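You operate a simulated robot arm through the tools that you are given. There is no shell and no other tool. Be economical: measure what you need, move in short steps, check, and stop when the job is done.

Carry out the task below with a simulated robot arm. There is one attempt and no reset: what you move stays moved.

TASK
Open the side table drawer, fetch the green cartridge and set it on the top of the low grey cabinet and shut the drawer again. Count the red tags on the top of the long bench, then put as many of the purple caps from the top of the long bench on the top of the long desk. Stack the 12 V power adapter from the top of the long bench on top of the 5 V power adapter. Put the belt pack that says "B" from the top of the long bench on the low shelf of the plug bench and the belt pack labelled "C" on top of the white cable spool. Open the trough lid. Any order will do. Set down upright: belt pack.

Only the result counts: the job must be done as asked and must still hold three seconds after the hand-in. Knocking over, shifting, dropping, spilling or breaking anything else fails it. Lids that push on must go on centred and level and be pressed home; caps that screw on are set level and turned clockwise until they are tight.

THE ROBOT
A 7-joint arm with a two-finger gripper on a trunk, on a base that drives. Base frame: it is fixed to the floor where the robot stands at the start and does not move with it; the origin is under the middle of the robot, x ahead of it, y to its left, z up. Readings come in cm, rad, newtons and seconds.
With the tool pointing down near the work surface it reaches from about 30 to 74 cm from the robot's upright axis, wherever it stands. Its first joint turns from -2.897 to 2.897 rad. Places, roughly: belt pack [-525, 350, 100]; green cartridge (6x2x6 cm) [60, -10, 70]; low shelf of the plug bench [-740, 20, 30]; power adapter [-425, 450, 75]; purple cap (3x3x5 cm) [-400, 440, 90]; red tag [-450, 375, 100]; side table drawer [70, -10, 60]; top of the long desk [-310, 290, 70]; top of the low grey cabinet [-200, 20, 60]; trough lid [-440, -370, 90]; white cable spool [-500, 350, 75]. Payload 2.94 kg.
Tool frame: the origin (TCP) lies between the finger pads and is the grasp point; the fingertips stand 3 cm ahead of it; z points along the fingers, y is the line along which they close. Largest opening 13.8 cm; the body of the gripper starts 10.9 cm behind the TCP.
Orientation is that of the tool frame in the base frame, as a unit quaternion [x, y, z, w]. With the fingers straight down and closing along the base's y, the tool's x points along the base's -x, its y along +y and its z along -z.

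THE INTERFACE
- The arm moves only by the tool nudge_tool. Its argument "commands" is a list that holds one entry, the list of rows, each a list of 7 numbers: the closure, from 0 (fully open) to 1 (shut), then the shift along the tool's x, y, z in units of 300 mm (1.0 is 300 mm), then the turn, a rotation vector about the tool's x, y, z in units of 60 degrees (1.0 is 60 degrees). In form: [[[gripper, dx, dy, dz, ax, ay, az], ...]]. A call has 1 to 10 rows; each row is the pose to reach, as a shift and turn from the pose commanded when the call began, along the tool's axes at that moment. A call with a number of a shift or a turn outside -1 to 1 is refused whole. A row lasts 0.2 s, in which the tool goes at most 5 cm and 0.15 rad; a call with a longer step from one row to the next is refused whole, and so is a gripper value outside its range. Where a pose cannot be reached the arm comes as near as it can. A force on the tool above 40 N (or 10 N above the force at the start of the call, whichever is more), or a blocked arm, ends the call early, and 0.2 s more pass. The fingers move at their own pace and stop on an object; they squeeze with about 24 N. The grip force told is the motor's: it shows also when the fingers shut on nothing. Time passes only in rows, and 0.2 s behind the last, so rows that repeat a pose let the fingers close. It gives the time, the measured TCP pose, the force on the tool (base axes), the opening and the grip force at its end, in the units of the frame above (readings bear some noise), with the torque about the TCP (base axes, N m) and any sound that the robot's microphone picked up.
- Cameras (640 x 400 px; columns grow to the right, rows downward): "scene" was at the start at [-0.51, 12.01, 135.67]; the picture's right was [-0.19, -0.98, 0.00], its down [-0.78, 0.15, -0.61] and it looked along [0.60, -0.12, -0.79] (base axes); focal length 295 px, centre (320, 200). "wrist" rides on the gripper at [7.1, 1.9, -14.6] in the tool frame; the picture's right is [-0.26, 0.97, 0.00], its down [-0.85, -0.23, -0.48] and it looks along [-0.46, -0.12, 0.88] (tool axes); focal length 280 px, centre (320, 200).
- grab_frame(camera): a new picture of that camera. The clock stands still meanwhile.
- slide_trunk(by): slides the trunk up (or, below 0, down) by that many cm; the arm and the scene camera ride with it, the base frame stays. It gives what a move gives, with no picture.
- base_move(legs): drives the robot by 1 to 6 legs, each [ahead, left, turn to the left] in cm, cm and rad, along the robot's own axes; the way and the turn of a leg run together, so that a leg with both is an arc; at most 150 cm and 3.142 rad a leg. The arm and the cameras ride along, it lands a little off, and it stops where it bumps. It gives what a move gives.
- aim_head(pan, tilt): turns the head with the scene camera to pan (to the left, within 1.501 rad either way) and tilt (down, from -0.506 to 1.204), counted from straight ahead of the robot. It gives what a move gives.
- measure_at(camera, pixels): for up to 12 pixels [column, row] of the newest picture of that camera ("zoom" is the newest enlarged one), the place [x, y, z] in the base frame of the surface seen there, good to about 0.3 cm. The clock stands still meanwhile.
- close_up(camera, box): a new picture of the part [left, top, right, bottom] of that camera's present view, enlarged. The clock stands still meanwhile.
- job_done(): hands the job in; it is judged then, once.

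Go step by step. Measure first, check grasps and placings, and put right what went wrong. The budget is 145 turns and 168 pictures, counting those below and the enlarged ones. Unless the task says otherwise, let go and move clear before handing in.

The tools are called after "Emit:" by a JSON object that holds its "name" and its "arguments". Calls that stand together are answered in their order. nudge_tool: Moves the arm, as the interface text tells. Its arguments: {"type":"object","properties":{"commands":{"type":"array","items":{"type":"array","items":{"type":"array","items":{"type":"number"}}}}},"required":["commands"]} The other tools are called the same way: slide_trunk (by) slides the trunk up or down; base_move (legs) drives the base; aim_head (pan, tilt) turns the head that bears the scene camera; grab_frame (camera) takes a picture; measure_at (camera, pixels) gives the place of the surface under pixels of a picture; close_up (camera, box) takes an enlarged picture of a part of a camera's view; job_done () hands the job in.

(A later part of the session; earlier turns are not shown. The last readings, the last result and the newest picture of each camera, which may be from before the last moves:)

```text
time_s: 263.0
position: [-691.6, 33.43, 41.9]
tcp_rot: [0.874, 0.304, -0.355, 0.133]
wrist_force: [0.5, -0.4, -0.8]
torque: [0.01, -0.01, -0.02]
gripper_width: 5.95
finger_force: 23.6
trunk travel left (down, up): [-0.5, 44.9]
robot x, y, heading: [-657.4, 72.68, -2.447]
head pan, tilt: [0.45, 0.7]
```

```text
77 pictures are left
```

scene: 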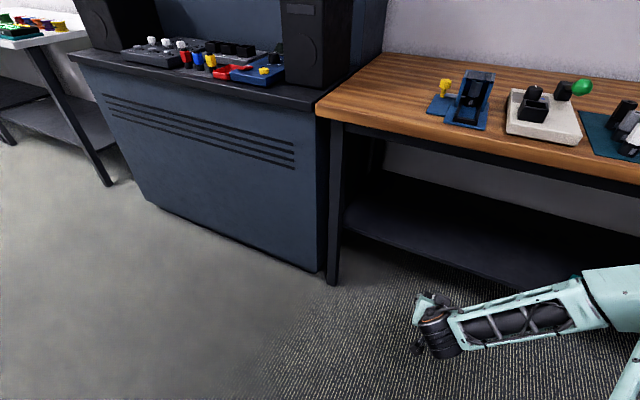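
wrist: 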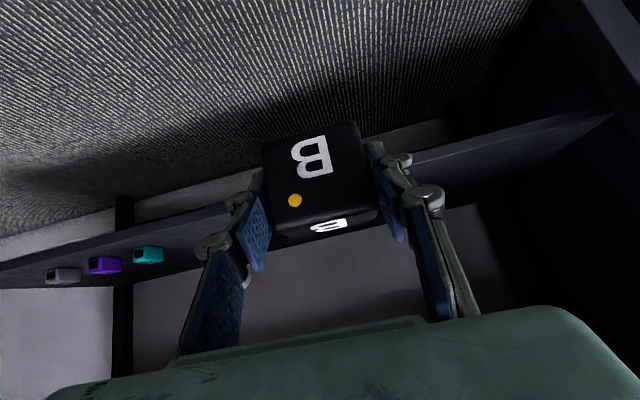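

The pack is upright, below bench height, in front of the free shelf part. I drive 26 cm ahead to bring it over the shelf.

Emit:
{"name": "base_move", "arguments": {"legs": [[26, 0, 0]]}}

Emit:
{"name": "grab_frame", "arguments": {"camera": "wrist"}}

Emit:
{"name": "measure_at", "arguments": {"camera": "wrist", "pixels": [[100, 180], [450, 150], [450, 200], [400, 120], [100, 230], [250, 250], [240, 150], [500, 130]]}}

```text
time_s: 264.9
position: [-711.64, 16.41, 41.83]
tcp_rot: [0.873, 0.307, -0.355, 0.134]
wrist_force: [-0.1, -0.1, -2.0]
torque: [0.01, -0.02, -0.02]
gripper_width: 5.93
finger_force: 24.1
trunk travel left (down, up): [-0.5, 44.9]
robot x, y, heading: [-677.2, 55.78, -2.447]
head pan, tilt: [0.45, 0.7]
```

```text
76 pictures are left
```

wrist: 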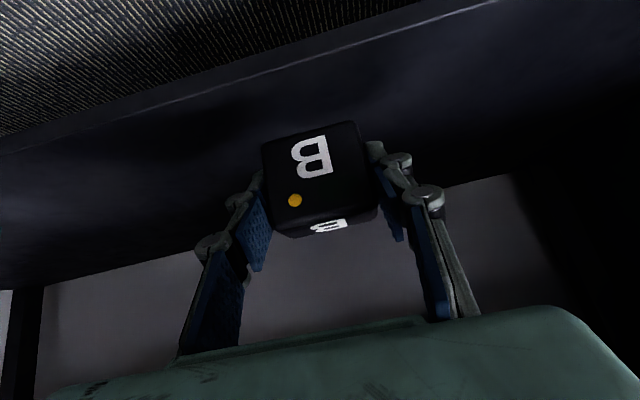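

```text
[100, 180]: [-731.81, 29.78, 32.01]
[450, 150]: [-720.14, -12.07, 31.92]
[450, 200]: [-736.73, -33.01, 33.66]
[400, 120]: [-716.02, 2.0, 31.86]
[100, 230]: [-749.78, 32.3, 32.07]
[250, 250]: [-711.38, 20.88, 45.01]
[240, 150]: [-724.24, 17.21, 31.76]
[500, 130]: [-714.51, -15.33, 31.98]
```

Shelf is right below, z≈31.9. I move 10 cm further in, then lower to near contact (TCP ~36.2).

Emit:
{"name": "nudge_tool", "arguments": {"commands": [[[0.9, -0.079, 0, 0.078, 0, 0, 0], [0.9, -0.158, 0, 0.155, 0, 0, 0], [0.9, -0.237, 0, 0.233, 0, 0, 0], [0.9, -0.19, 0, 0.28, 0, 0, 0], [0.9, -0.143, 0, 0.328, 0, 0, 0], [0.9, -0.115, 0, 0.358, 0, 0, 0], [0.9, -0.105, 0, 0.368, 0, 0, 0]]]}}

Emit:
{"name": "grab_frame", "arguments": {"camera": "wrist"}}

```text
time_s: 266.4
position: [-720.04, 10.3, 38.24]
tcp_rot: [0.868, 0.304, -0.369, 0.135]
wrist_force: [-0.5, 0.1, -2.8]
torque: [0.0, -0.02, -0.01]
gripper_width: 5.94
finger_force: 24.3
trunk travel left (down, up): [-0.5, 44.9]
robot x, y, heading: [-677.42, 55.92, -2.444]
head pan, tilt: [0.45, 0.7]
```

```text
75 pictures are left
```

wrist: 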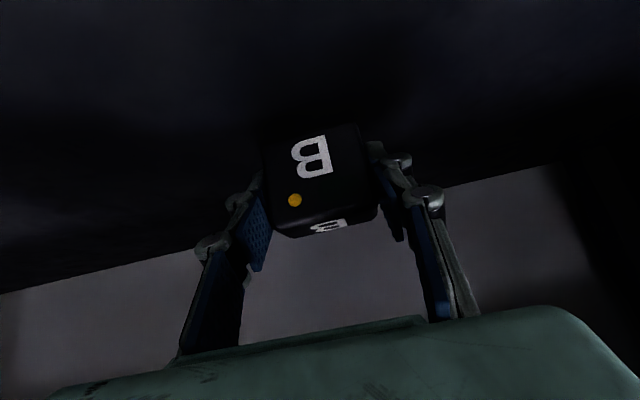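

The arm reads z 38.2 and a 2° pitch change; I let it settle with hold rows.

Emit:
{"name": "nudge_tool", "arguments": {"commands": [[[0.9, 0, 0, 0, 0, 0, 0], [0.9, 0, 0, 0, 0, 0, 0]]]}}

```text
time_s: 267.1
position: [-719.97, 10.29, 38.01]
tcp_rot: [0.868, 0.303, -0.368, 0.134]
wrist_force: [0.0, 0.1, -1.5]
torque: [0.01, 0.01, 0.01]
gripper_width: 5.92
finger_force: 24.1
trunk travel left (down, up): [-0.5, 44.9]
robot x, y, heading: [-677.15, 55.87, -2.443]
head pan, tilt: [0.45, 0.7]
```

Emit:
{"name": "nudge_tool", "arguments": {"commands": [[[0.9, 0.012, 0, 0.012, 0, 0.01, 0], [0.9, 0.024, 0, 0.024, 0, 0.02, 0], [0.9, 0.036, 0, 0.036, 0, 0.03, 0], [0.9, 0.048, 0, 0.046, 0, 0.03, 0]]]}}

```text
time_s: 268.1
position: [-719.8, 10.2, 36.4]
tcp_rot: [0.873, 0.307, -0.358, 0.13]
wrist_force: [0.0, 0.7, -2.0]
torque: [0.01, -0.03, 0.01]
gripper_width: 5.91
finger_force: 23.7
trunk travel left (down, up): [-0.5, 44.9]
robot x, y, heading: [-677.4, 55.84, -2.437]
head pan, tilt: [0.45, 0.7]
```

Good: z 36.4, pitch right. I lower the last bit in small steps.

Emit:
{"name": "nudge_tool", "arguments": {"commands": [[[0.9, 0.006, 0, 0.006, 0, 0, 0], [0.9, 0.012, 0, 0.012, 0, 0, 0], [0.9, 0.017, 0, 0.017, 0, 0, 0]]]}}

```text
time_s: 268.8
position: [-719.55, 9.97, 34.86]
tcp_rot: [0.874, 0.307, -0.355, 0.128]
wrist_force: [6.6, 6.3, 29.5]
torque: [0.58, 0.29, -0.1]
gripper_width: 5.92
finger_force: 23.8
trunk travel left (down, up): [-0.5, 44.9]
robot x, y, heading: [-676.77, 56.11, -2.443]
head pan, tilt: [0.45, 0.7]
stopped in row 3: the force on the tool passed its limit at 94 N (the readings are from after the stop); the commanded pose is now the measured one
```

It jumped and pressed at 94 N before stopping; the pack is on the shelf. I ease up a hair, look, then release.

Emit:
{"name": "nudge_tool", "arguments": {"commands": [[[0.9, -0.005, 0, -0.005, 0, 0, 0], [0.9, -0.008, 0, -0.008, 0, 0, 0]]]}}

Emit:
{"name": "grab_frame", "arguments": {"camera": "wrist"}}

```text
time_s: 269.4
position: [-719.62, 10.01, 34.96]
tcp_rot: [0.874, 0.308, -0.355, 0.126]
wrist_force: [-11.4, -1.9, 22.7]
torque: [-0.1, 0.82, 0.02]
gripper_width: 5.94
finger_force: 24.1
trunk travel left (down, up): [-0.5, 44.9]
robot x, y, heading: [-677.43, 56.05, -2.443]
head pan, tilt: [0.45, 0.7]
```

```text
74 pictures are left
```

wrist: 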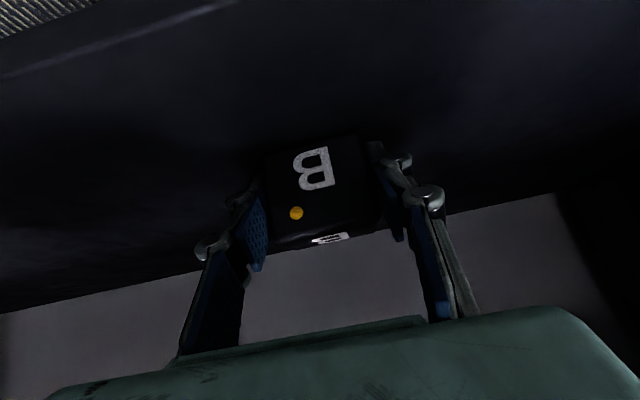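

The pack slid a little in the grip but stays upright. I ease up 0.4 cm more and release.

Emit:
{"name": "nudge_tool", "arguments": {"commands": [[[0.9, -0.005, 0, -0.005, 0, 0, 0], [0.9, -0.01, 0, -0.01, 0, 0, 0], [0.9, -0.01, 0, -0.01, 0, 0, 0]]]}}

```text
time_s: 270.2
position: [-719.01, 9.92, 34.82]
tcp_rot: [0.875, 0.31, -0.35, 0.126]
wrist_force: [-10.3, -0.4, 19.3]
torque: [0.29, 0.93, 0.14]
gripper_width: 5.95
finger_force: 24.0
trunk travel left (down, up): [-0.5, 44.9]
robot x, y, heading: [-676.91, 56.01, -2.444]
head pan, tilt: [0.45, 0.7]
```

The fingertips themselves touch the shelf now. I open the fingers and back out along the tool axis upward.

Emit:
{"name": "nudge_tool", "arguments": {"commands": [[[0.8, -0.005, 0, -0.005, 0, 0, 0], [0.6, -0.01, 0, -0.01, 0, 0, 0], [0.45, -0.015, 0, -0.02, 0, 0, 0], [0.38, -0.02, 0, -0.03, 0, 0, 0], [0.38, -0.02, 0, -0.04, 0, 0, 0]]]}}

Emit:
{"name": "grab_frame", "arguments": {"camera": "wrist"}}

```text
time_s: 271.4
position: [-717.46, 10.04, 35.23]
tcp_rot: [0.878, 0.313, -0.339, 0.127]
wrist_force: [-0.2, -1.0, -0.5]
torque: [0.0, 0.02, 0.02]
gripper_width: 8.58
finger_force: 0.1
trunk travel left (down, up): [-0.5, 44.9]
robot x, y, heading: [-677.08, 56.14, -2.441]
head pan, tilt: [0.45, 0.7]
```

```text
73 pictures are left
```

wrist: 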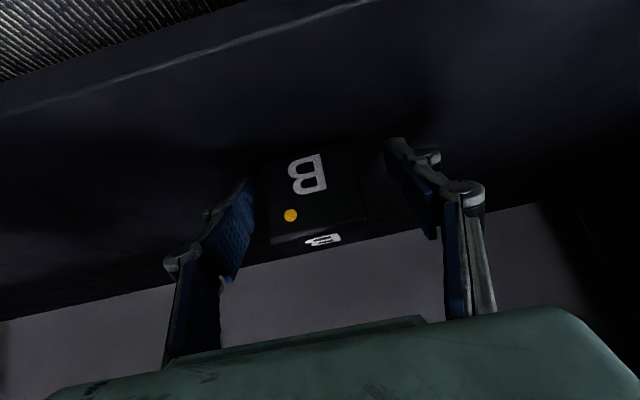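

Pack B stands on the shelf, free. I back out along the tool axis.

Emit:
{"name": "nudge_tool", "arguments": {"commands": [[[0.38, 0, 0, -0.06, 0, 0, 0], [0.38, 0, 0, -0.14, 0, 0, 0], [0.38, 0, 0, -0.24, 0, 0, 0], [0.38, 0, 0, -0.34, 0, 0, 0]]]}}

Emit:
{"name": "grab_frame", "arguments": {"camera": "wrist"}}

```text
time_s: 272.4
position: [-713.92, 14.69, 43.71]
tcp_rot: [0.876, 0.307, -0.349, 0.127]
wrist_force: [0.6, 0.6, 0.5]
torque: [-0.02, 0.0, 0.0]
gripper_width: 8.56
finger_force: 0.1
trunk travel left (down, up): [-0.5, 44.9]
robot x, y, heading: [-677.15, 55.81, -2.441]
head pan, tilt: [0.45, 0.7]
```

```text
72 pictures are left
```

wrist: 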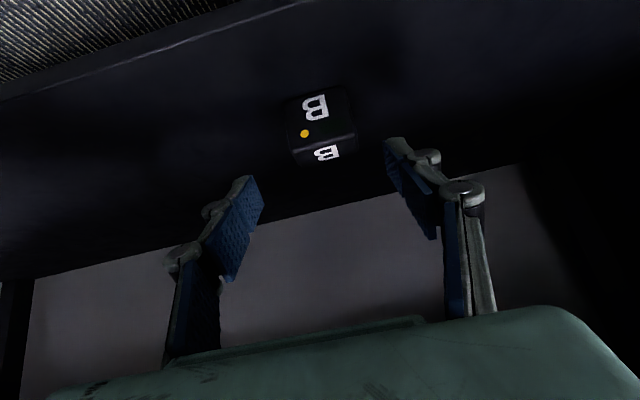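

I check it is upright: measure the top and the front face.

Emit:
{"name": "measure_at", "arguments": {"camera": "wrist", "pixels": [[314, 107], [292, 100], [340, 95], [300, 145], [350, 135], [325, 153], [305, 160], [356, 148], [270, 120]]}}

Emit:
{"name": "close_up", "arguments": {"camera": "wrist", "box": [250, 60, 400, 190]}}

```text
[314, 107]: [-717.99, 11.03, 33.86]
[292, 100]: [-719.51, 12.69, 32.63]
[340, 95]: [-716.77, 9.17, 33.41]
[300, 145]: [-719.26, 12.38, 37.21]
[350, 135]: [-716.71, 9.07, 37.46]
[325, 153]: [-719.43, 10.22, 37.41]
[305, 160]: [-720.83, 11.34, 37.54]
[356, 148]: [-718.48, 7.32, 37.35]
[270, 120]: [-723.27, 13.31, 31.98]
```

```text
3.08 times, centred on (325, 125) of wrist
```

zoom: 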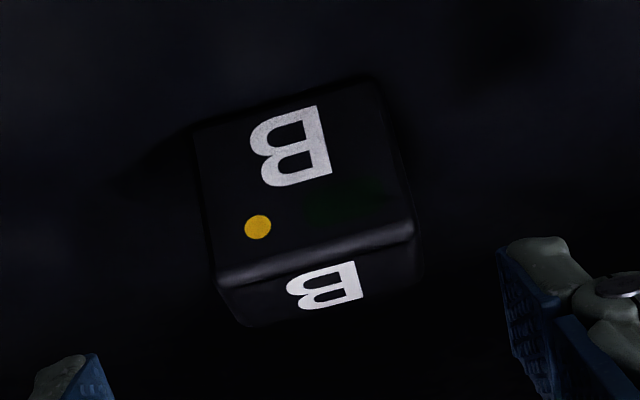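

B is upright (top flat at z 37.4, front vertical). I back away, raise the trunk, then fold the hand to the travel pose.

Emit:
{"name": "base_move", "arguments": {"legs": [[-28, 0, 0]]}}

Emit:
{"name": "slide_trunk", "arguments": {"by": 22}}

Emit:
{"name": "nudge_tool", "arguments": {"commands": [[[0.6, -0.08, 0, -0.08, 0, 0.08, 0], [0.8, -0.16, 0, -0.16, 0, 0.16, 0], [0.8, -0.24, 0, -0.24, 0, 0.26, 0], [0.8, -0.32, 0, -0.32, 0, 0.36, 0], [0.8, -0.4, 0, -0.4, 0, 0.46, 0], [0.8, -0.46, 0, -0.5, 0, 0.56, 0], [0.8, -0.5, 0, -0.6, 0, 0.66, 0], [0.8, -0.52, 0, -0.7, 0, 0.74, 0]]]}}

Emit:
{"name": "aim_head", "arguments": {"pan": 1.4, "tilt": 0.45}}

Emit:
{"name": "grab_frame", "arguments": {"camera": "scene"}}

```text
time_s: 274.4
position: [-692.39, 32.62, 43.7]
tcp_rot: [0.876, 0.308, -0.348, 0.127]
wrist_force: [-0.1, -0.1, -0.6]
torque: [-0.02, 0.04, -0.01]
gripper_width: 8.57
finger_force: 0.0
trunk travel left (down, up): [-0.5, 44.9]
robot x, y, heading: [-655.55, 73.73, -2.443]
head pan, tilt: [0.45, 0.7]
```

```text
time_s: 276.7
position: [-692.34, 32.55, 65.68]
tcp_rot: [0.876, 0.309, -0.348, 0.128]
wrist_force: [-0.4, 0.0, -0.2]
torque: [0.0, 0.01, 0.02]
gripper_width: 8.54
finger_force: 0.1
trunk travel left (down, up): [-22.5, 22.9]
robot x, y, heading: [-655.98, 73.68, -2.443]
head pan, tilt: [0.45, 0.7]
```

```text
time_s: 278.5
position: [-690.1, 34.79, 91.55]
tcp_rot: [0.942, 0.335, 0.01, 0.001]
wrist_force: [0.3, -0.2, -0.7]
torque: [-0.01, 0.01, 0.0]
gripper_width: 2.74
finger_force: 0.1
trunk travel left (down, up): [-22.5, 22.9]
robot x, y, heading: [-655.83, 73.93, -2.439]
head pan, tilt: [0.45, 0.7]
```

```text
time_s: 279.8
position: [-690.22, 34.76, 91.51]
tcp_rot: [0.942, 0.334, 0.009, 0.001]
wrist_force: [0.4, -0.5, 0.2]
torque: [0.01, -0.02, 0.01]
gripper_width: 2.74
finger_force: 0.0
trunk travel left (down, up): [-22.5, 22.9]
robot x, y, heading: [-655.7, 73.7, -2.441]
head pan, tilt: [1.4, 0.45]
```

```text
70 pictures are left
```

scene: 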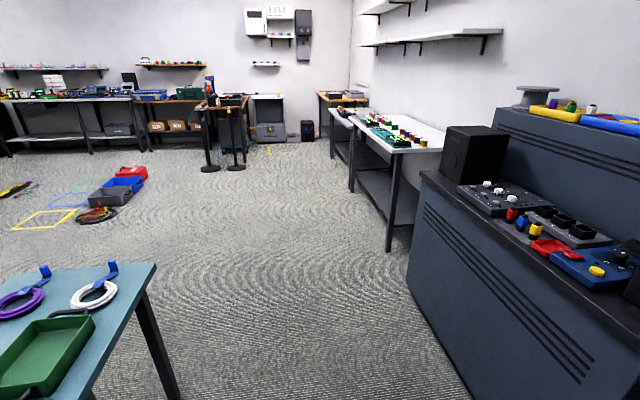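

The trough should lie in the far corner near (345,105). I zoom there and measure the lane.

Emit:
{"name": "close_up", "arguments": {"camera": "scene", "box": [190, 60, 450, 220]}}

Emit:
{"name": "measure_at", "arguments": {"camera": "scene", "pixels": [[340, 97], [325, 96], [365, 100], [332, 155], [350, 188], [388, 248], [155, 265], [180, 395], [412, 285], [270, 135], [235, 168], [350, 120]]}}

```text
2.46 times, centred on (320, 140) of scene
```

zoom: 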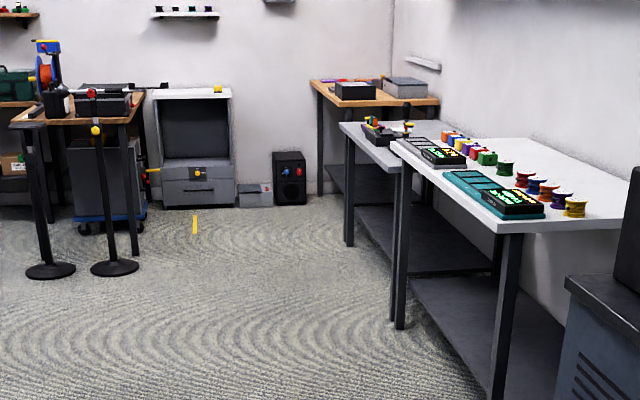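

```text
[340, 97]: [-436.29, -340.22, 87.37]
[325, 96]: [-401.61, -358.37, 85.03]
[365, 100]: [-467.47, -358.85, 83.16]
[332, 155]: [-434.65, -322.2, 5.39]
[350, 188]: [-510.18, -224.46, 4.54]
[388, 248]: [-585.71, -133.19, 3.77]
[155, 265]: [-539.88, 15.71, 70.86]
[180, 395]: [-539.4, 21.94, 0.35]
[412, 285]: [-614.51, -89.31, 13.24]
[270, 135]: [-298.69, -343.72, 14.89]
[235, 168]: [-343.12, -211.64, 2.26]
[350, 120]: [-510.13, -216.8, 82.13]
```

The corner table (trough) is reached along the lane at u≈-456, all clear on both sides. I drive 450 cm left (sideways) in three legs.

Emit:
{"name": "base_move", "arguments": {"legs": [[0, 150, 0], [0, 150, 0], [0, 150, 0]]}}

Emit:
{"name": "aim_head", "arguments": {"pan": 0.3, "tilt": 0.5}}

Emit:
{"name": "grab_frame", "arguments": {"camera": "scene"}}

```text
time_s: 318.8
position: [-398.54, -308.39, 91.55]
tcp_rot: [0.941, 0.338, 0.009, 0.001]
wrist_force: [-0.2, -0.1, -0.4]
torque: [-0.01, -0.01, 0.03]
gripper_width: 2.79
finger_force: 0.0
trunk travel left (down, up): [-22.5, 22.9]
robot x, y, heading: [-364.21, -268.99, -2.433]
head pan, tilt: [1.4, 0.45]
```

```text
time_s: 320.2
position: [-398.65, -308.17, 91.46]
tcp_rot: [0.942, 0.337, 0.009, 0.002]
wrist_force: [-0.5, -0.5, -0.2]
torque: [0.01, -0.01, -0.04]
gripper_width: 2.77
finger_force: 0.0
trunk travel left (down, up): [-22.5, 22.9]
robot x, y, heading: [-364.44, -269.0, -2.438]
head pan, tilt: [0.3, 0.499]
```

```text
68 pictures are left
```

scene: 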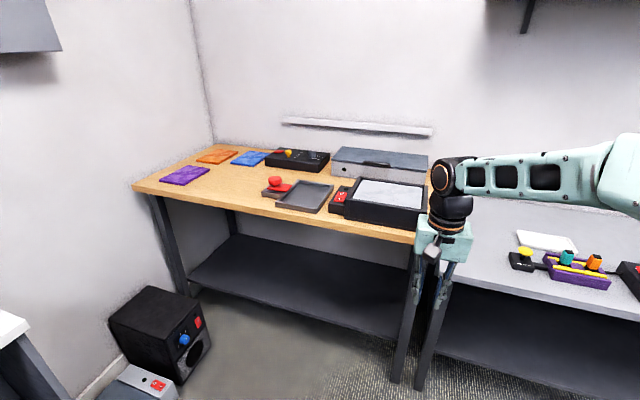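

The trough candidates are the grey lidded box (380,162) and the black tray (385,198). I zoom in.

Emit:
{"name": "close_up", "arguments": {"camera": "scene", "box": [240, 130, 440, 250]}}

Emit:
{"name": "measure_at", "arguments": {"camera": "scene", "pixels": [[335, 155], [425, 160], [380, 150], [335, 170], [425, 180], [380, 172], [350, 200], [420, 215], [360, 178], [420, 190], [340, 195], [275, 183]]}}

```text
3.20 times, centred on (340, 190) of scene
```

zoom: 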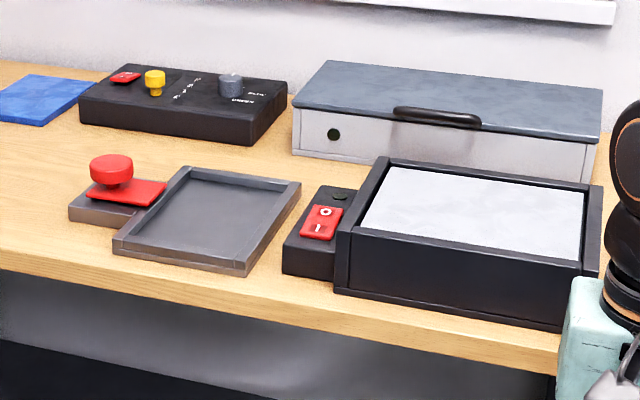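

```text
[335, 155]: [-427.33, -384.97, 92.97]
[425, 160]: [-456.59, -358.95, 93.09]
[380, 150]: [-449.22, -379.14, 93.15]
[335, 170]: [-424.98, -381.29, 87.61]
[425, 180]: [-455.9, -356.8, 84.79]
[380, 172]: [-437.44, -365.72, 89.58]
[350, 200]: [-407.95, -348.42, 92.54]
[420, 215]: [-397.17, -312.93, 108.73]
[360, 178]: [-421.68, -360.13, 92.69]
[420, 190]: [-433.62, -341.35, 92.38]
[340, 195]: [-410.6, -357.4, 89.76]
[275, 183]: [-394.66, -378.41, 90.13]
```

The grey box is the trough, with a black handle on the lid's front edge at zoom (437,117) and a hinge at the back. I measure handle and lid.

Emit:
{"name": "measure_at", "arguments": {"camera": "zoom", "pixels": [[397, 112], [437, 115], [478, 122], [437, 125], [333, 134], [296, 106], [600, 145], [600, 92], [330, 62], [420, 135], [300, 150], [440, 95]]}}

Emit:
{"name": "close_up", "arguments": {"camera": "scene", "box": [325, 140, 435, 200]}}

```text
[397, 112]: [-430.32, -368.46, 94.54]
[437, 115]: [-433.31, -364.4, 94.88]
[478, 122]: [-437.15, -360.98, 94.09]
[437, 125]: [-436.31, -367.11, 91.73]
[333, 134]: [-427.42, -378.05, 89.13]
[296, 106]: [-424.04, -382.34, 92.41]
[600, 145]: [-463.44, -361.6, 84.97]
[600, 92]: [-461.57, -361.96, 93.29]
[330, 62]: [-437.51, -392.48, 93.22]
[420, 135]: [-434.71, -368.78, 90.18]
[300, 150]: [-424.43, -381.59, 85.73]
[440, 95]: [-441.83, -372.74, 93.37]
```

```text
5.82 times, centred on (380, 170) of scene
```

zoom: 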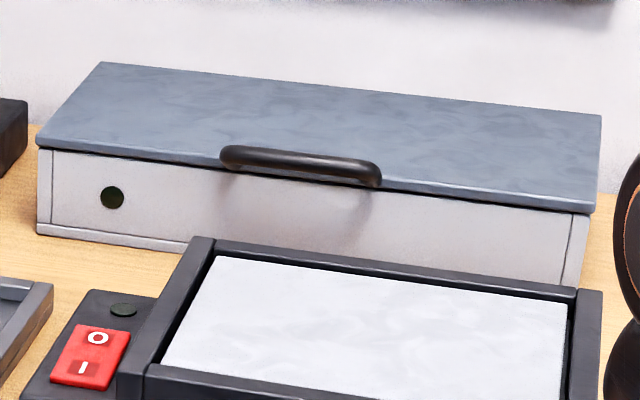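

The bar is at about (-433.6, -364.6, 94.4), u≈-566, with hinge at u≈-588. I measure the tray's back edge in front of it, the wall, and the table's front edge.

Emit:
{"name": "measure_at", "arguments": {"camera": "zoom", "pixels": [[200, 239], [300, 252], [400, 264], [500, 276], [300, 158], [240, 152], [360, 168], [300, 172], [500, 50], [300, 20], [220, 158], [380, 182]]}}

Emit:
{"name": "measure_at", "arguments": {"camera": "scene", "pixels": [[300, 215], [350, 228], [400, 240], [200, 195], [400, 127], [330, 123], [300, 100]]}}

```text
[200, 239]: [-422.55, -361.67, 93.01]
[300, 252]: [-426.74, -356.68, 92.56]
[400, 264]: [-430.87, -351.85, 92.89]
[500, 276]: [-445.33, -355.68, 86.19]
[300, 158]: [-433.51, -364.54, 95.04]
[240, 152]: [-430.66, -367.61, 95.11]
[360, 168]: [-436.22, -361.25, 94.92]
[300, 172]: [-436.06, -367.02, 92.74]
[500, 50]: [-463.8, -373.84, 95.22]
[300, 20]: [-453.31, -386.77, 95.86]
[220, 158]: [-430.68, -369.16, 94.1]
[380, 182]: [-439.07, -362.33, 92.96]
```

```text
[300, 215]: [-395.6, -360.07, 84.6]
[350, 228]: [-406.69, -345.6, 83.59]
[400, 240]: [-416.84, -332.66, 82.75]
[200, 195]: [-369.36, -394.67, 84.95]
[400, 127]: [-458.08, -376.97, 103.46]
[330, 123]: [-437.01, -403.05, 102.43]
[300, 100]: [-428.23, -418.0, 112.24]
```

The gap between tray (u -556) and bar (u -566) is 10 cm, enough for a 45° pitched grip. I raise the trunk 20 cm, and drive to about 34 cm from the table's edge.

Emit:
{"name": "slide_trunk", "arguments": {"by": 20}}

Emit:
{"name": "base_move", "arguments": {"legs": [[0, 27, 0], [47, 0, 0]]}}

Emit:
{"name": "aim_head", "arguments": {"pan": 0.25, "tilt": 0.75}}

Emit:
{"name": "grab_frame", "arguments": {"camera": "scene"}}

Emit:
{"name": "grab_frame", "arguments": {"camera": "wrist"}}

```text
time_s: 322.3
position: [-398.56, -308.25, 111.55]
tcp_rot: [0.941, 0.338, 0.009, 0.001]
wrist_force: [0.7, -0.3, -0.2]
torque: [0.03, 0.0, 0.05]
gripper_width: 2.75
finger_force: 0.0
trunk travel left (down, up): [-42.5, 2.9]
robot x, y, heading: [-364.63, -268.84, -2.426]
head pan, tilt: [0.3, 0.499]
```

```text
time_s: 327.7
position: [-417.44, -358.72, 111.46]
tcp_rot: [0.944, 0.331, 0.009, 0.001]
wrist_force: [-1.5, -0.6, 0.3]
torque: [0.0, -0.03, -0.03]
gripper_width: 2.73
finger_force: 0.0
trunk travel left (down, up): [-42.5, 2.9]
robot x, y, heading: [-382.48, -319.83, -2.452]
head pan, tilt: [0.3, 0.499]
```

```text
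time_s: 328.5
position: [-417.45, -358.72, 111.59]
tcp_rot: [0.944, 0.331, 0.009, 0.001]
wrist_force: [-0.4, 0.1, 0.1]
torque: [0.03, 0.02, 0.03]
gripper_width: 2.76
finger_force: 0.1
trunk travel left (down, up): [-42.5, 2.9]
robot x, y, heading: [-382.57, -319.62, -2.448]
head pan, tilt: [0.25, 0.75]
```

```text
65 pictures are left
```

scene: 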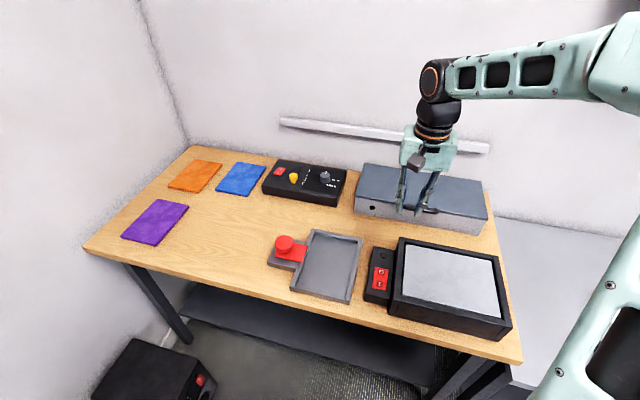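

```text
64 pictures are left
```

wrist: 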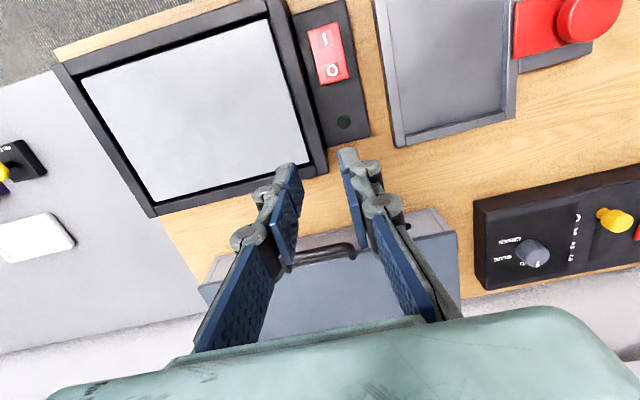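

I measure the bar through the wrist camera at (320,253).

Emit:
{"name": "measure_at", "arguments": {"camera": "wrist", "pixels": [[300, 259], [320, 253], [345, 246], [290, 265], [352, 252], [320, 275], [300, 240], [215, 300], [455, 240], [330, 225]]}}

```text
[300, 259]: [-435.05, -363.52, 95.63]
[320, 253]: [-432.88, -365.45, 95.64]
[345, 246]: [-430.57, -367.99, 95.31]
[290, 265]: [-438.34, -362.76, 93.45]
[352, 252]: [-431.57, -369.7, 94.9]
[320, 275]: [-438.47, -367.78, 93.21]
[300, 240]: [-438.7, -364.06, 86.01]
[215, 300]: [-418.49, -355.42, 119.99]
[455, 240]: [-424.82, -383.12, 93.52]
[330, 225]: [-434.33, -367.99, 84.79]
```

The bar's centre is (u -566.5, n -2.8, z 94.9). I turn the hand a quarter in two steps, first 60° of yaw above the handle.

Emit:
{"name": "nudge_tool", "arguments": {"commands": [[[0.8, -0.01, -0.02, 0, 0, 0, -0.125], [0.8, -0.02, -0.04, 0, 0, 0, -0.25], [0.8, -0.03, -0.06, 0, 0, 0, -0.375], [0.75, -0.04, -0.09, 0, 0, 0, -0.5], [0.72, -0.05, -0.12, 0, 0, 0, -0.625], [0.7, -0.06, -0.15, 0, 0, 0, -0.75], [0.7, -0.067, -0.17, 0, 0, 0, -0.875], [0.7, -0.067, -0.183, 0, 0, 0, -1.0]]]}}

```text
time_s: 330.3
position: [-422.34, -355.64, 111.48]
tcp_rot: [0.651, 0.759, 0.006, 0.006]
wrist_force: [0.1, 0.0, -0.1]
torque: [0.0, 0.01, -0.02]
gripper_width: 4.14
finger_force: 0.1
trunk travel left (down, up): [-42.5, 2.9]
robot x, y, heading: [-382.37, -319.67, -2.453]
head pan, tilt: [0.25, 0.75]
```

Now the remaining 31° of yaw together with the 45° pitch, going to 9 cm before the bar.

Emit:
{"name": "nudge_tool", "arguments": {"commands": [[[0.7, -0.016, -0.026, 0.04, 0.0915, -0.0254, -0.0612], [0.7, -0.032, -0.053, 0.08, 0.183, -0.051, -0.1225], [0.7, -0.048, -0.079, 0.12, 0.2744, -0.0761, -0.1837], [0.7, -0.064, -0.106, 0.16, 0.3659, -0.1015, -0.245], [0.7, -0.079, -0.132, 0.2, 0.4573, -0.1268, -0.3062], [0.7, -0.095, -0.158, 0.24, 0.5488, -0.1522, -0.3674], [0.7, -0.111, -0.185, 0.28, 0.6402, -0.1775, -0.4287], [0.7, -0.127, -0.211, 0.317, 0.7317, -0.2029, -0.4899]]]}}

Emit:
{"name": "grab_frame", "arguments": {"camera": "wrist"}}

Emit:
{"name": "grab_frame", "arguments": {"camera": "scene"}}

```text
time_s: 332.1
position: [-427.83, -360.27, 102.14]
tcp_rot: [0.395, 0.838, -0.341, -0.157]
wrist_force: [-0.1, 0.6, 0.4]
torque: [-0.02, -0.02, 0.01]
gripper_width: 4.13
finger_force: 0.1
out of reach, approached as far as the arm can: row 7
trunk travel left (down, up): [-42.5, 2.9]
robot x, y, heading: [-383.0, -319.88, -2.448]
head pan, tilt: [0.25, 0.75]
```

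```text
63 pictures are left
```

wrist: 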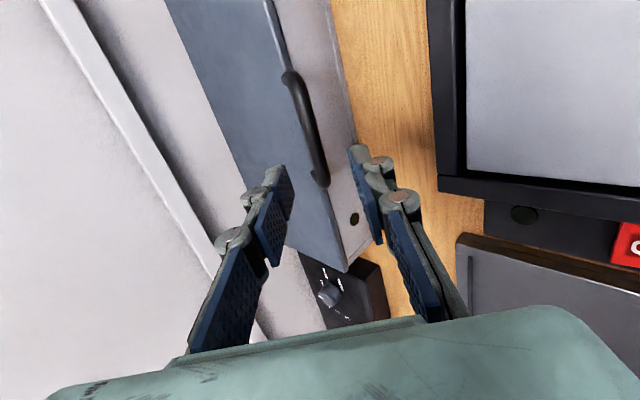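

```text
62 pictures are left
```

scene: 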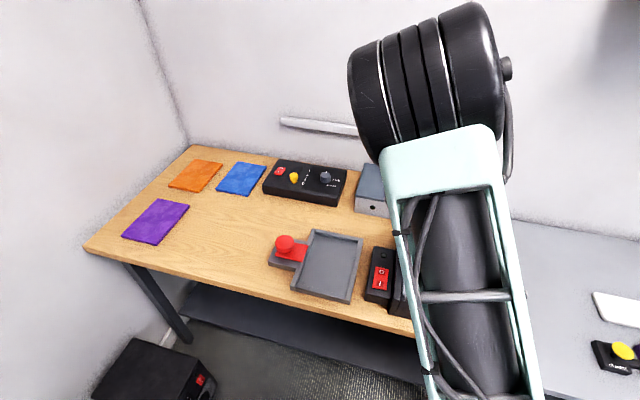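

The pose is right (45° pitch, across the bar). I advance 9.3 cm and close on the bar.

Emit:
{"name": "nudge_tool", "arguments": {"commands": [[[0.7, 0, 0, 0.08, 0, 0, 0], [0.7, 0, 0, 0.16, 0, 0, 0], [0.7, 0, 0, 0.24, 0, 0, 0], [0.7, 0, 0, 0.31, 0, 0, 0], [0.85, 0, 0, 0.31, 0, 0, 0], [1, 0, 0, 0.31, 0, 0, 0], [1, 0, 0, 0.31, 0, 0, 0]]]}}

Emit:
{"name": "grab_frame", "arguments": {"camera": "wrist"}}

```text
time_s: 333.7
position: [-433.23, -364.74, 95.34]
tcp_rot: [0.396, 0.837, -0.345, -0.157]
wrist_force: [-19.0, -13.6, 14.2]
torque: [-0.33, 0.12, -0.3]
gripper_width: 1.27
finger_force: 39.6
trunk travel left (down, up): [-42.5, 2.9]
robot x, y, heading: [-382.75, -319.94, -2.449]
head pan, tilt: [0.25, 0.75]
```

```text
61 pictures are left
```

wrist: 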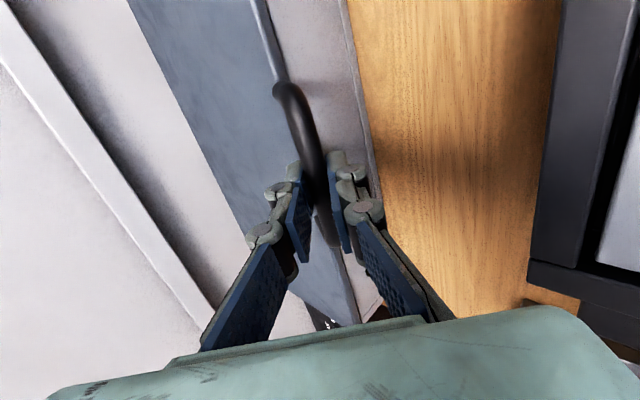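

The bar is gripped (1.27 cm). I lift along the hinge arc up to 40°, pitching the hand slightly as it goes.

Emit:
{"name": "nudge_tool", "arguments": {"commands": [[[1, 0, -0.0507, -0.0377, 0.02, 0, 0], [1, 0, -0.104, -0.071, 0.05, 0, 0], [1, 0, -0.16, -0.0995, 0.07, 0, 0], [1, 0, -0.219, -0.123, 0.1, 0, 0], [1, 0, -0.279, -0.141, 0.12, 0, 0], [1, 0, -0.341, -0.154, 0.15, 0, 0], [1, 0, -0.403, -0.1615, 0.17, 0, 0], [1, 0, -0.466, -0.164, 0.2, 0, 0]]]}}

Emit:
{"name": "grab_frame", "arguments": {"camera": "wrist"}}

Emit:
{"name": "grab_frame", "arguments": {"camera": "scene"}}

```text
time_s: 335.5
position: [-437.81, -368.53, 108.59]
tcp_rot: [0.377, 0.798, -0.428, -0.196]
wrist_force: [5.3, 3.2, 2.6]
torque: [0.18, 0.06, 0.24]
gripper_width: 1.24
finger_force: 39.0
trunk travel left (down, up): [-42.5, 2.9]
robot x, y, heading: [-382.92, -320.16, -2.45]
head pan, tilt: [0.25, 0.75]
```

```text
60 pictures are left
```

wrist: 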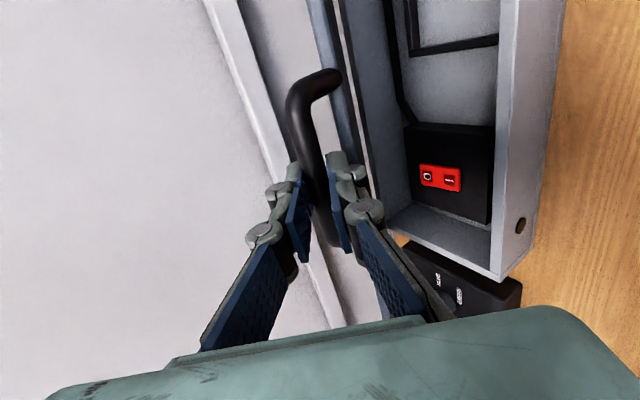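

```text
59 pictures are left
```

scene: 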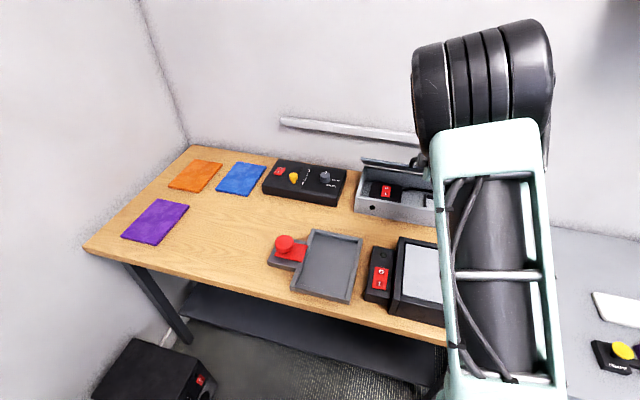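

The lid follows easily (6 N). I continue the arc to about 88°.

Emit:
{"name": "nudge_tool", "arguments": {"commands": [[[1, 0, -0.073, 0.02, 0.023, 0, 0], [1, 0, -0.143, 0.048, 0.046, 0, 0], [1, 0, -0.21, 0.083, 0.07, 0, 0], [1, 0, -0.273, 0.124, 0.093, 0, 0], [1, 0, -0.331, 0.173, 0.116, 0, 0], [1, 0, -0.384, 0.227, 0.14, 0, 0], [1, 0, -0.43, 0.286, 0.163, 0, 0], [1, 0, -0.471, 0.349, 0.186, 0, 0]]]}}

Emit:
{"name": "grab_frame", "arguments": {"camera": "wrist"}}

Emit:
{"name": "grab_frame", "arguments": {"camera": "scene"}}

```text
time_s: 337.3
position: [-450.77, -379.01, 114.23]
tcp_rot: [0.357, 0.753, -0.502, -0.232]
wrist_force: [7.7, 10.7, 7.6]
torque: [0.46, 0.37, 0.63]
gripper_width: 1.24
finger_force: 37.0
trunk travel left (down, up): [-42.5, 2.9]
robot x, y, heading: [-382.65, -319.88, -2.446]
head pan, tilt: [0.25, 0.75]
```

```text
58 pictures are left
```

wrist: 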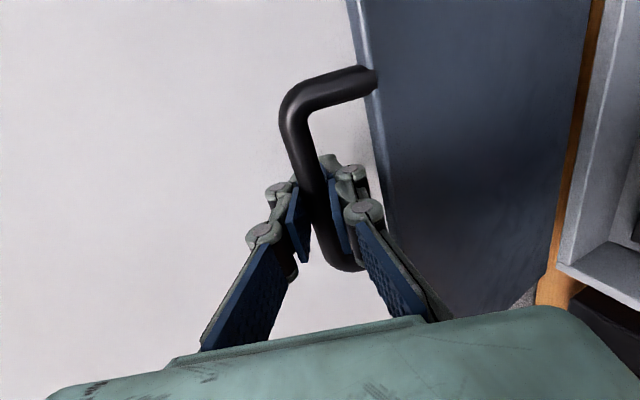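

```text
57 pictures are left
```

scene: 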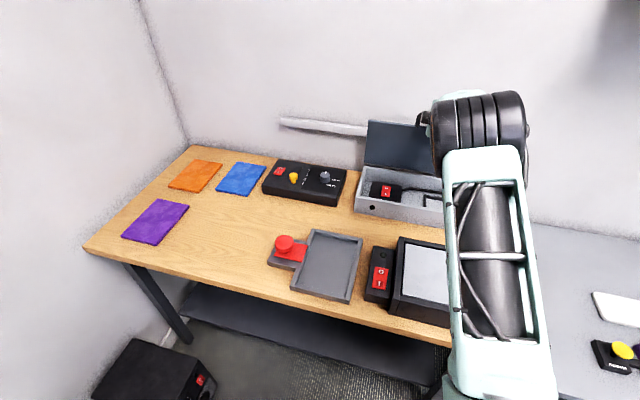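

The lid stands nearly upright. I measure its plane's lean and the wall gap before deciding the last push.

Emit:
{"name": "measure_at", "arguments": {"camera": "scene", "pixels": [[375, 128], [385, 145], [370, 160], [400, 165], [410, 130], [345, 128], [350, 120], [360, 100], [420, 118]]}}

Emit:
{"name": "measure_at", "arguments": {"camera": "wrist", "pixels": [[200, 150], [320, 60], [300, 130], [450, 60], [450, 250], [350, 200], [220, 80]]}}

```text
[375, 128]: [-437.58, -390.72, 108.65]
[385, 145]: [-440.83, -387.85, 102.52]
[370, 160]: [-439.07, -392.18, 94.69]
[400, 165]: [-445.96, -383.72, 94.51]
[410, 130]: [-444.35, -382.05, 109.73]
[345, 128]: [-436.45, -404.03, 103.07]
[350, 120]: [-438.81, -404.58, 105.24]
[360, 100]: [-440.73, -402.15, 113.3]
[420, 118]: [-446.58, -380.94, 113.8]
```

```text
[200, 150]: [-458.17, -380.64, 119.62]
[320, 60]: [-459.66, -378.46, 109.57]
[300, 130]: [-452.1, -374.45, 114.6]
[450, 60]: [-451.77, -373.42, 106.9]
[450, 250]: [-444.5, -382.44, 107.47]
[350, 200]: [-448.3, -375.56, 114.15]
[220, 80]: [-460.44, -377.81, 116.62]
```

The lid is at about 82°, with about 7 cm to the wall behind the bar. I move 3 cm further to bring it past upright.

Emit:
{"name": "nudge_tool", "arguments": {"commands": [[[1, 0, -0.013, 0.031, 0, 0, 0], [1, 0, -0.026, 0.061, 0, 0, 0], [1, 0, -0.039, 0.092, 0, 0, 0], [1, 0, -0.039, 0.092, 0, 0, 0]]]}}

Emit:
{"name": "grab_frame", "arguments": {"camera": "scene"}}

Emit:
{"name": "measure_at", "arguments": {"camera": "scene", "pixels": [[375, 128], [385, 145], [370, 160], [400, 165], [410, 130], [400, 150]]}}

```text
time_s: 338.1
position: [-452.41, -380.54, 113.54]
tcp_rot: [0.359, 0.757, -0.495, -0.231]
wrist_force: [11.7, 9.4, 2.5]
torque: [0.33, 0.34, 0.64]
gripper_width: 1.08
finger_force: 36.1
trunk travel left (down, up): [-42.5, 2.9]
robot x, y, heading: [-382.9, -319.66, -2.448]
head pan, tilt: [0.25, 0.75]
stopped in row 3: the force on the tool passed its limit at 44 N (the readings are from after the stop); the commanded pose is now the measured one
```

```text
56 pictures are left
```

scene: 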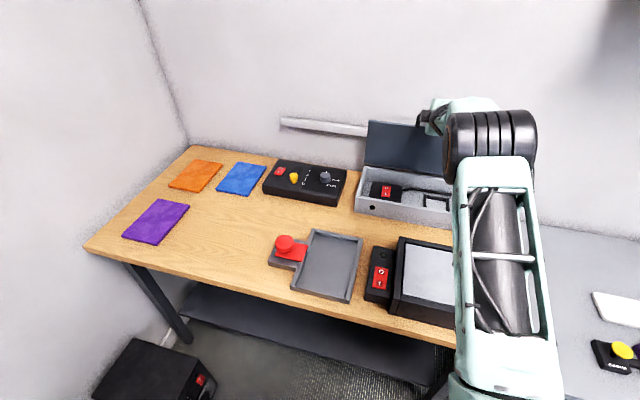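

```text
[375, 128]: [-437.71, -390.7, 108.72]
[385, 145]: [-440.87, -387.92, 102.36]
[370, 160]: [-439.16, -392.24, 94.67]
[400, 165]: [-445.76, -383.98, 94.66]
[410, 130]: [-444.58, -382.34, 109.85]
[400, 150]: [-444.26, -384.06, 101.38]
```

The lid is at its hinge stop (44 N, no further movement). I open the fingers slightly, still around the bar, to see whether it stays.

Emit:
{"name": "nudge_tool", "arguments": {"commands": [[[0.9, 0, 0.01, -0.02, 0, 0, 0], [0.8, 0, 0.01, -0.03, 0, 0, 0], [0.75, 0, 0.01, -0.03, 0, 0, 0], [0.75, 0, 0.01, -0.03, 0, 0, 0], [0.75, 0, 0.01, -0.03, 0, 0, 0]]]}}

Emit:
{"name": "grab_frame", "arguments": {"camera": "wrist"}}

Emit:
{"name": "grab_frame", "arguments": {"camera": "scene"}}

Emit:
{"name": "measure_at", "arguments": {"camera": "scene", "pixels": [[375, 128], [385, 145], [370, 160], [400, 165], [410, 130]]}}

```text
time_s: 339.3
position: [-451.89, -380.11, 113.48]
tcp_rot: [0.359, 0.756, -0.497, -0.231]
wrist_force: [0.2, 1.4, 10.0]
torque: [0.25, -0.31, 0.07]
gripper_width: 2.9
finger_force: 0.1
trunk travel left (down, up): [-42.5, 2.9]
robot x, y, heading: [-382.73, -319.67, -2.448]
head pan, tilt: [0.25, 0.75]
```

```text
55 pictures are left
```

wrist: 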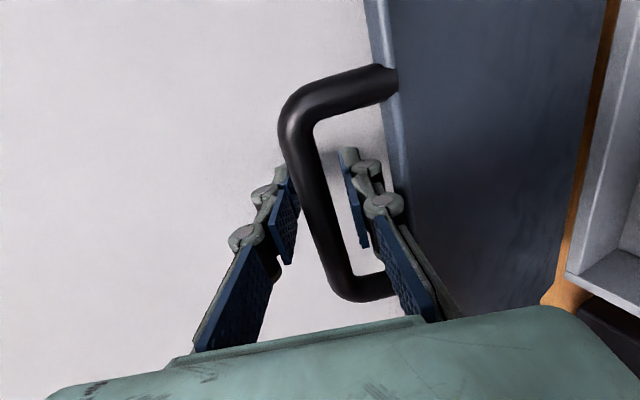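

```text
54 pictures are left
```

scene: 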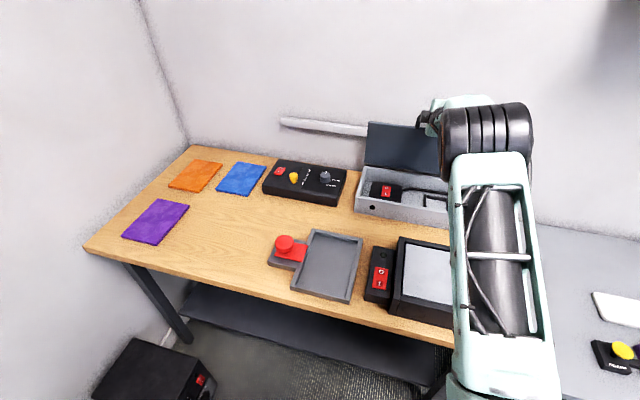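

```text
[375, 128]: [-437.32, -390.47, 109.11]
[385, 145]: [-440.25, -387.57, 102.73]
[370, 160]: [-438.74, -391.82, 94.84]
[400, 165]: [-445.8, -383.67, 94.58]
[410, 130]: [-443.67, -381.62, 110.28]
```

The upper finger presses the bar (10 N). I centre the fingers about the bar and wait, then check the lid's lean.

Emit:
{"name": "nudge_tool", "arguments": {"commands": [[[0.7, 0, -0.02, 0, 0, 0, 0], [0.7, 0, -0.03, 0, 0, 0, 0], [0.7, 0, -0.03, 0, 0, 0, 0], [0.7, 0, -0.03, 0, 0, 0, 0], [0.7, 0, -0.03, 0, 0, 0, 0]]]}}

Emit:
{"name": "grab_frame", "arguments": {"camera": "wrist"}}

Emit:
{"name": "measure_at", "arguments": {"camera": "wrist", "pixels": [[450, 60], [450, 250], [500, 150], [420, 150]]}}

```text
time_s: 340.5
position: [-452.16, -380.3, 113.98]
tcp_rot: [0.359, 0.758, -0.494, -0.23]
wrist_force: [0.1, 0.0, -0.6]
torque: [-0.01, -0.02, -0.02]
gripper_width: 4.15
finger_force: 0.0
trunk travel left (down, up): [-42.5, 2.9]
robot x, y, heading: [-382.96, -319.47, -2.452]
head pan, tilt: [0.25, 0.75]
```

```text
53 pictures are left
```

wrist: 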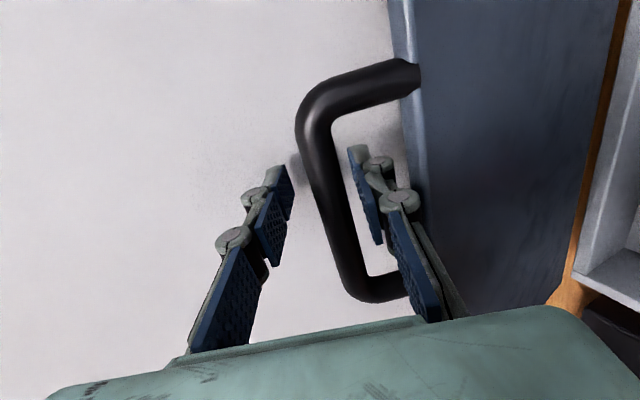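

```text
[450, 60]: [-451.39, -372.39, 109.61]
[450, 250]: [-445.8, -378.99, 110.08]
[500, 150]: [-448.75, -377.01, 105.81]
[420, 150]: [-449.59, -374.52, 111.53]
```

The tool feels no force; I wait a second and compare the picture to see if the lid is at rest.

Emit:
{"name": "nudge_tool", "arguments": {"commands": [[[0.6, 0, 0, 0, 0, 0, 0], [0.6, 0, 0, 0, 0, 0, 0], [0.6, 0, 0, 0, 0, 0, 0], [0.6, 0, 0, 0, 0, 0, 0], [0.6, 0, 0, 0, 0, 0, 0], [0.6, 0, 0, 0, 0, 0, 0], [0.6, 0, 0, 0, 0, 0, 0], [0.6, 0, 0, 0, 0, 0, 0]]]}}

Emit:
{"name": "grab_frame", "arguments": {"camera": "wrist"}}

Emit:
{"name": "measure_at", "arguments": {"camera": "wrist", "pixels": [[450, 60], [450, 250], [500, 150], [420, 150]]}}

```text
time_s: 342.3
position: [-452.12, -380.23, 114.27]
tcp_rot: [0.359, 0.757, -0.496, -0.231]
wrist_force: [0.7, 0.3, 9.6]
torque: [0.34, -0.37, 0.0]
gripper_width: 4.98
finger_force: 0.1
trunk travel left (down, up): [-42.5, 2.9]
robot x, y, heading: [-382.81, -319.8, -2.447]
head pan, tilt: [0.25, 0.75]
```

```text
52 pictures are left
```

wrist: 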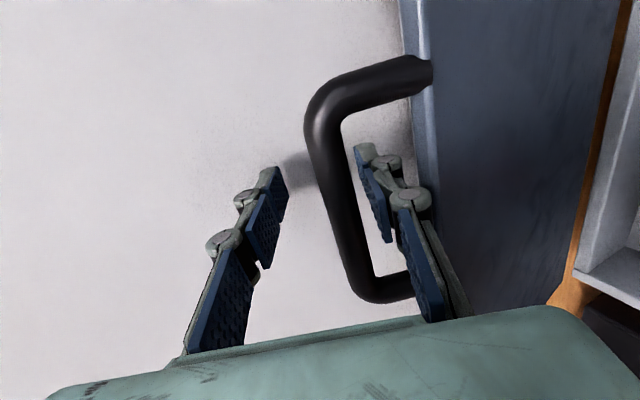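

```text
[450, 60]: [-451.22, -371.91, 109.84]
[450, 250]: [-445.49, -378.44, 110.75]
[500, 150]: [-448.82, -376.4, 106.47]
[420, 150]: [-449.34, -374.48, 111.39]
```

The lower finger merely touched the lid's edge. I narrow the opening, then withdraw straight along the fingers.

Emit:
{"name": "nudge_tool", "arguments": {"commands": [[[0.72, 0, 0, 0, 0, 0, 0], [0.72, 0, 0, 0, 0, 0, 0], [0.72, 0, 0, -0.04, 0, 0, 0], [0.72, 0, 0, -0.09, 0, 0, 0], [0.72, 0, 0, -0.14, 0, 0, 0], [0.72, 0, 0, -0.2, 0, 0, 0], [0.72, 0, 0, -0.27, 0, 0, 0]]]}}

Emit:
{"name": "grab_frame", "arguments": {"camera": "wrist"}}

Emit:
{"name": "grab_frame", "arguments": {"camera": "scene"}}

Emit:
{"name": "measure_at", "arguments": {"camera": "scene", "pixels": [[375, 128], [385, 145], [370, 160], [400, 165], [410, 130]]}}

```text
time_s: 343.9
position: [-446.35, -375.72, 117.05]
tcp_rot: [0.359, 0.759, -0.492, -0.23]
wrist_force: [0.6, -1.9, -9.5]
torque: [0.24, -0.09, -0.01]
gripper_width: 4.45
finger_force: 4.0
trunk travel left (down, up): [-42.5, 2.9]
robot x, y, heading: [-382.41, -319.8, -2.451]
head pan, tilt: [0.25, 0.75]
```

```text
51 pictures are left
```

wrist: 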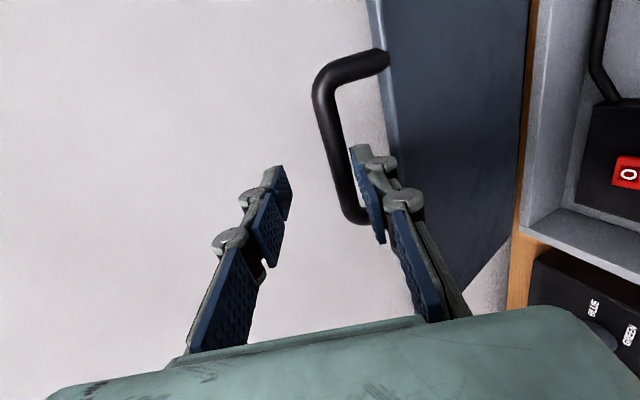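

```text
50 pictures are left
```

scene: 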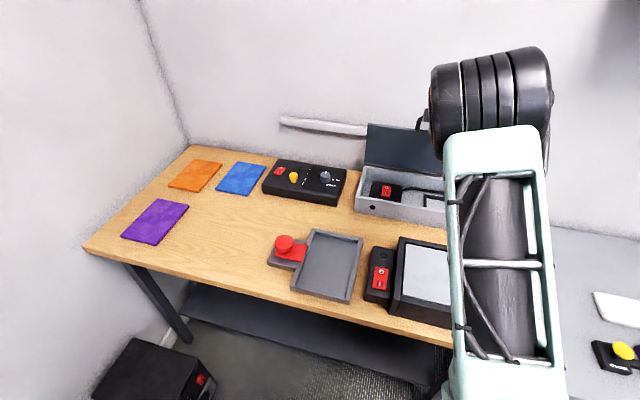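

```text
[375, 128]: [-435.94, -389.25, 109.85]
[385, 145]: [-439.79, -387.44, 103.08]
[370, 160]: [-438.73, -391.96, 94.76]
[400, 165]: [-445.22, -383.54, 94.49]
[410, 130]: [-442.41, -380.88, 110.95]
```

The lower finger is dragging the bar: the lid leans at about 75° and only follows my hand. I shift the fingers 0.9 cm down off the bar, then withdraw.

Emit:
{"name": "nudge_tool", "arguments": {"commands": [[[0.72, 0, 0.02, 0, 0, 0, 0], [0.68, 0, 0.035, 0, 0, 0, 0], [0.68, 0, 0.035, 0, 0, 0, 0], [0.68, 0, 0.035, -0.03, 0, 0, 0], [0.68, 0, 0.035, -0.06, 0, 0, 0]]]}}

Emit:
{"name": "grab_frame", "arguments": {"camera": "wrist"}}

```text
time_s: 345.1
position: [-444.88, -374.26, 117.11]
tcp_rot: [0.359, 0.757, -0.495, -0.23]
wrist_force: [0.4, -0.3, 0.4]
torque: [0.02, 0.04, -0.01]
gripper_width: 4.44
finger_force: 0.1
trunk travel left (down, up): [-42.5, 2.9]
robot x, y, heading: [-382.39, -319.66, -2.448]
head pan, tilt: [0.25, 0.75]
```

```text
49 pictures are left
```

wrist: 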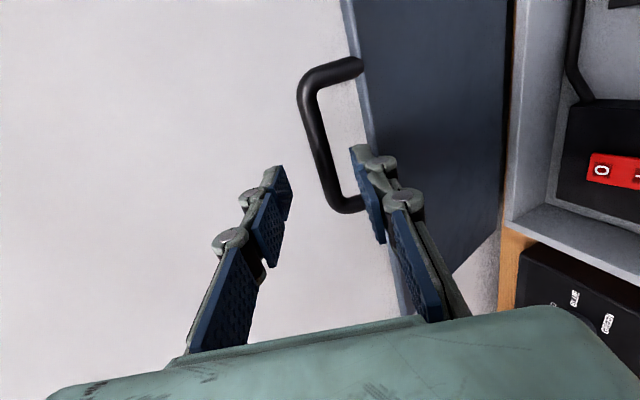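

No force and the lid stands by itself. I withdraw further.

Emit:
{"name": "nudge_tool", "arguments": {"commands": [[[0.68, 0, 0.005, -0.05, 0, 0, 0], [0.68, 0, 0.005, -0.12, 0, 0, 0], [0.68, 0, 0.005, -0.2, 0, 0, 0], [0.68, 0, 0.005, -0.28, 0, 0, 0]]]}}

Emit:
{"name": "grab_frame", "arguments": {"camera": "wrist"}}

Emit:
{"name": "grab_frame", "arguments": {"camera": "scene"}}

Emit:
{"name": "measure_at", "arguments": {"camera": "scene", "pixels": [[375, 128], [385, 145], [370, 160], [400, 165], [410, 130]]}}

```text
time_s: 346.1
position: [-439.09, -369.26, 120.43]
tcp_rot: [0.359, 0.757, -0.495, -0.23]
wrist_force: [-0.1, 0.4, 0.4]
torque: [0.04, 0.01, -0.01]
gripper_width: 4.4
finger_force: 0.1
trunk travel left (down, up): [-42.5, 2.9]
robot x, y, heading: [-382.64, -319.92, -2.444]
head pan, tilt: [0.25, 0.75]
```

```text
48 pictures are left
```

wrist: 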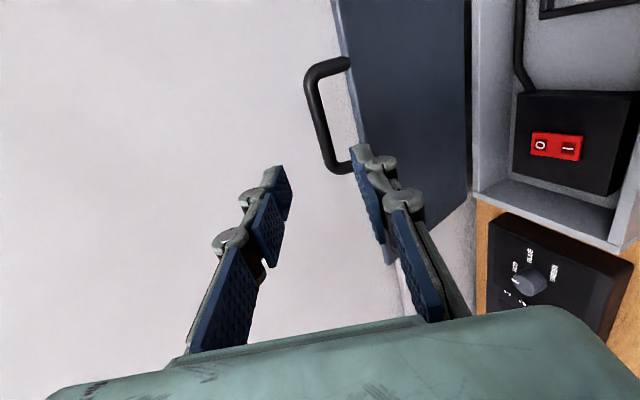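

```text
47 pictures are left
```

scene: 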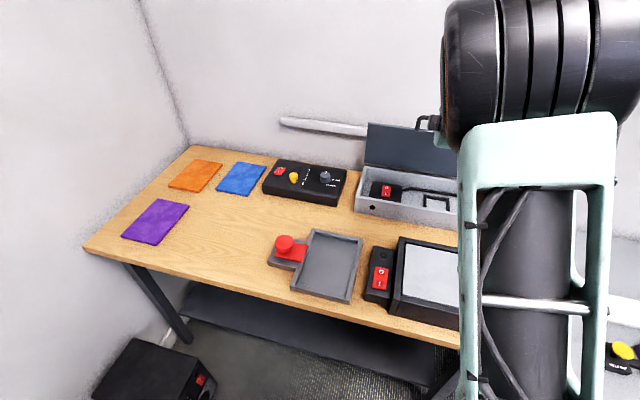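

```text
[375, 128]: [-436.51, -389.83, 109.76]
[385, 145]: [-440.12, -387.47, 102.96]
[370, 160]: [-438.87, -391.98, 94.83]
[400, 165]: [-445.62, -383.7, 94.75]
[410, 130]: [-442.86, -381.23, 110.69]
```

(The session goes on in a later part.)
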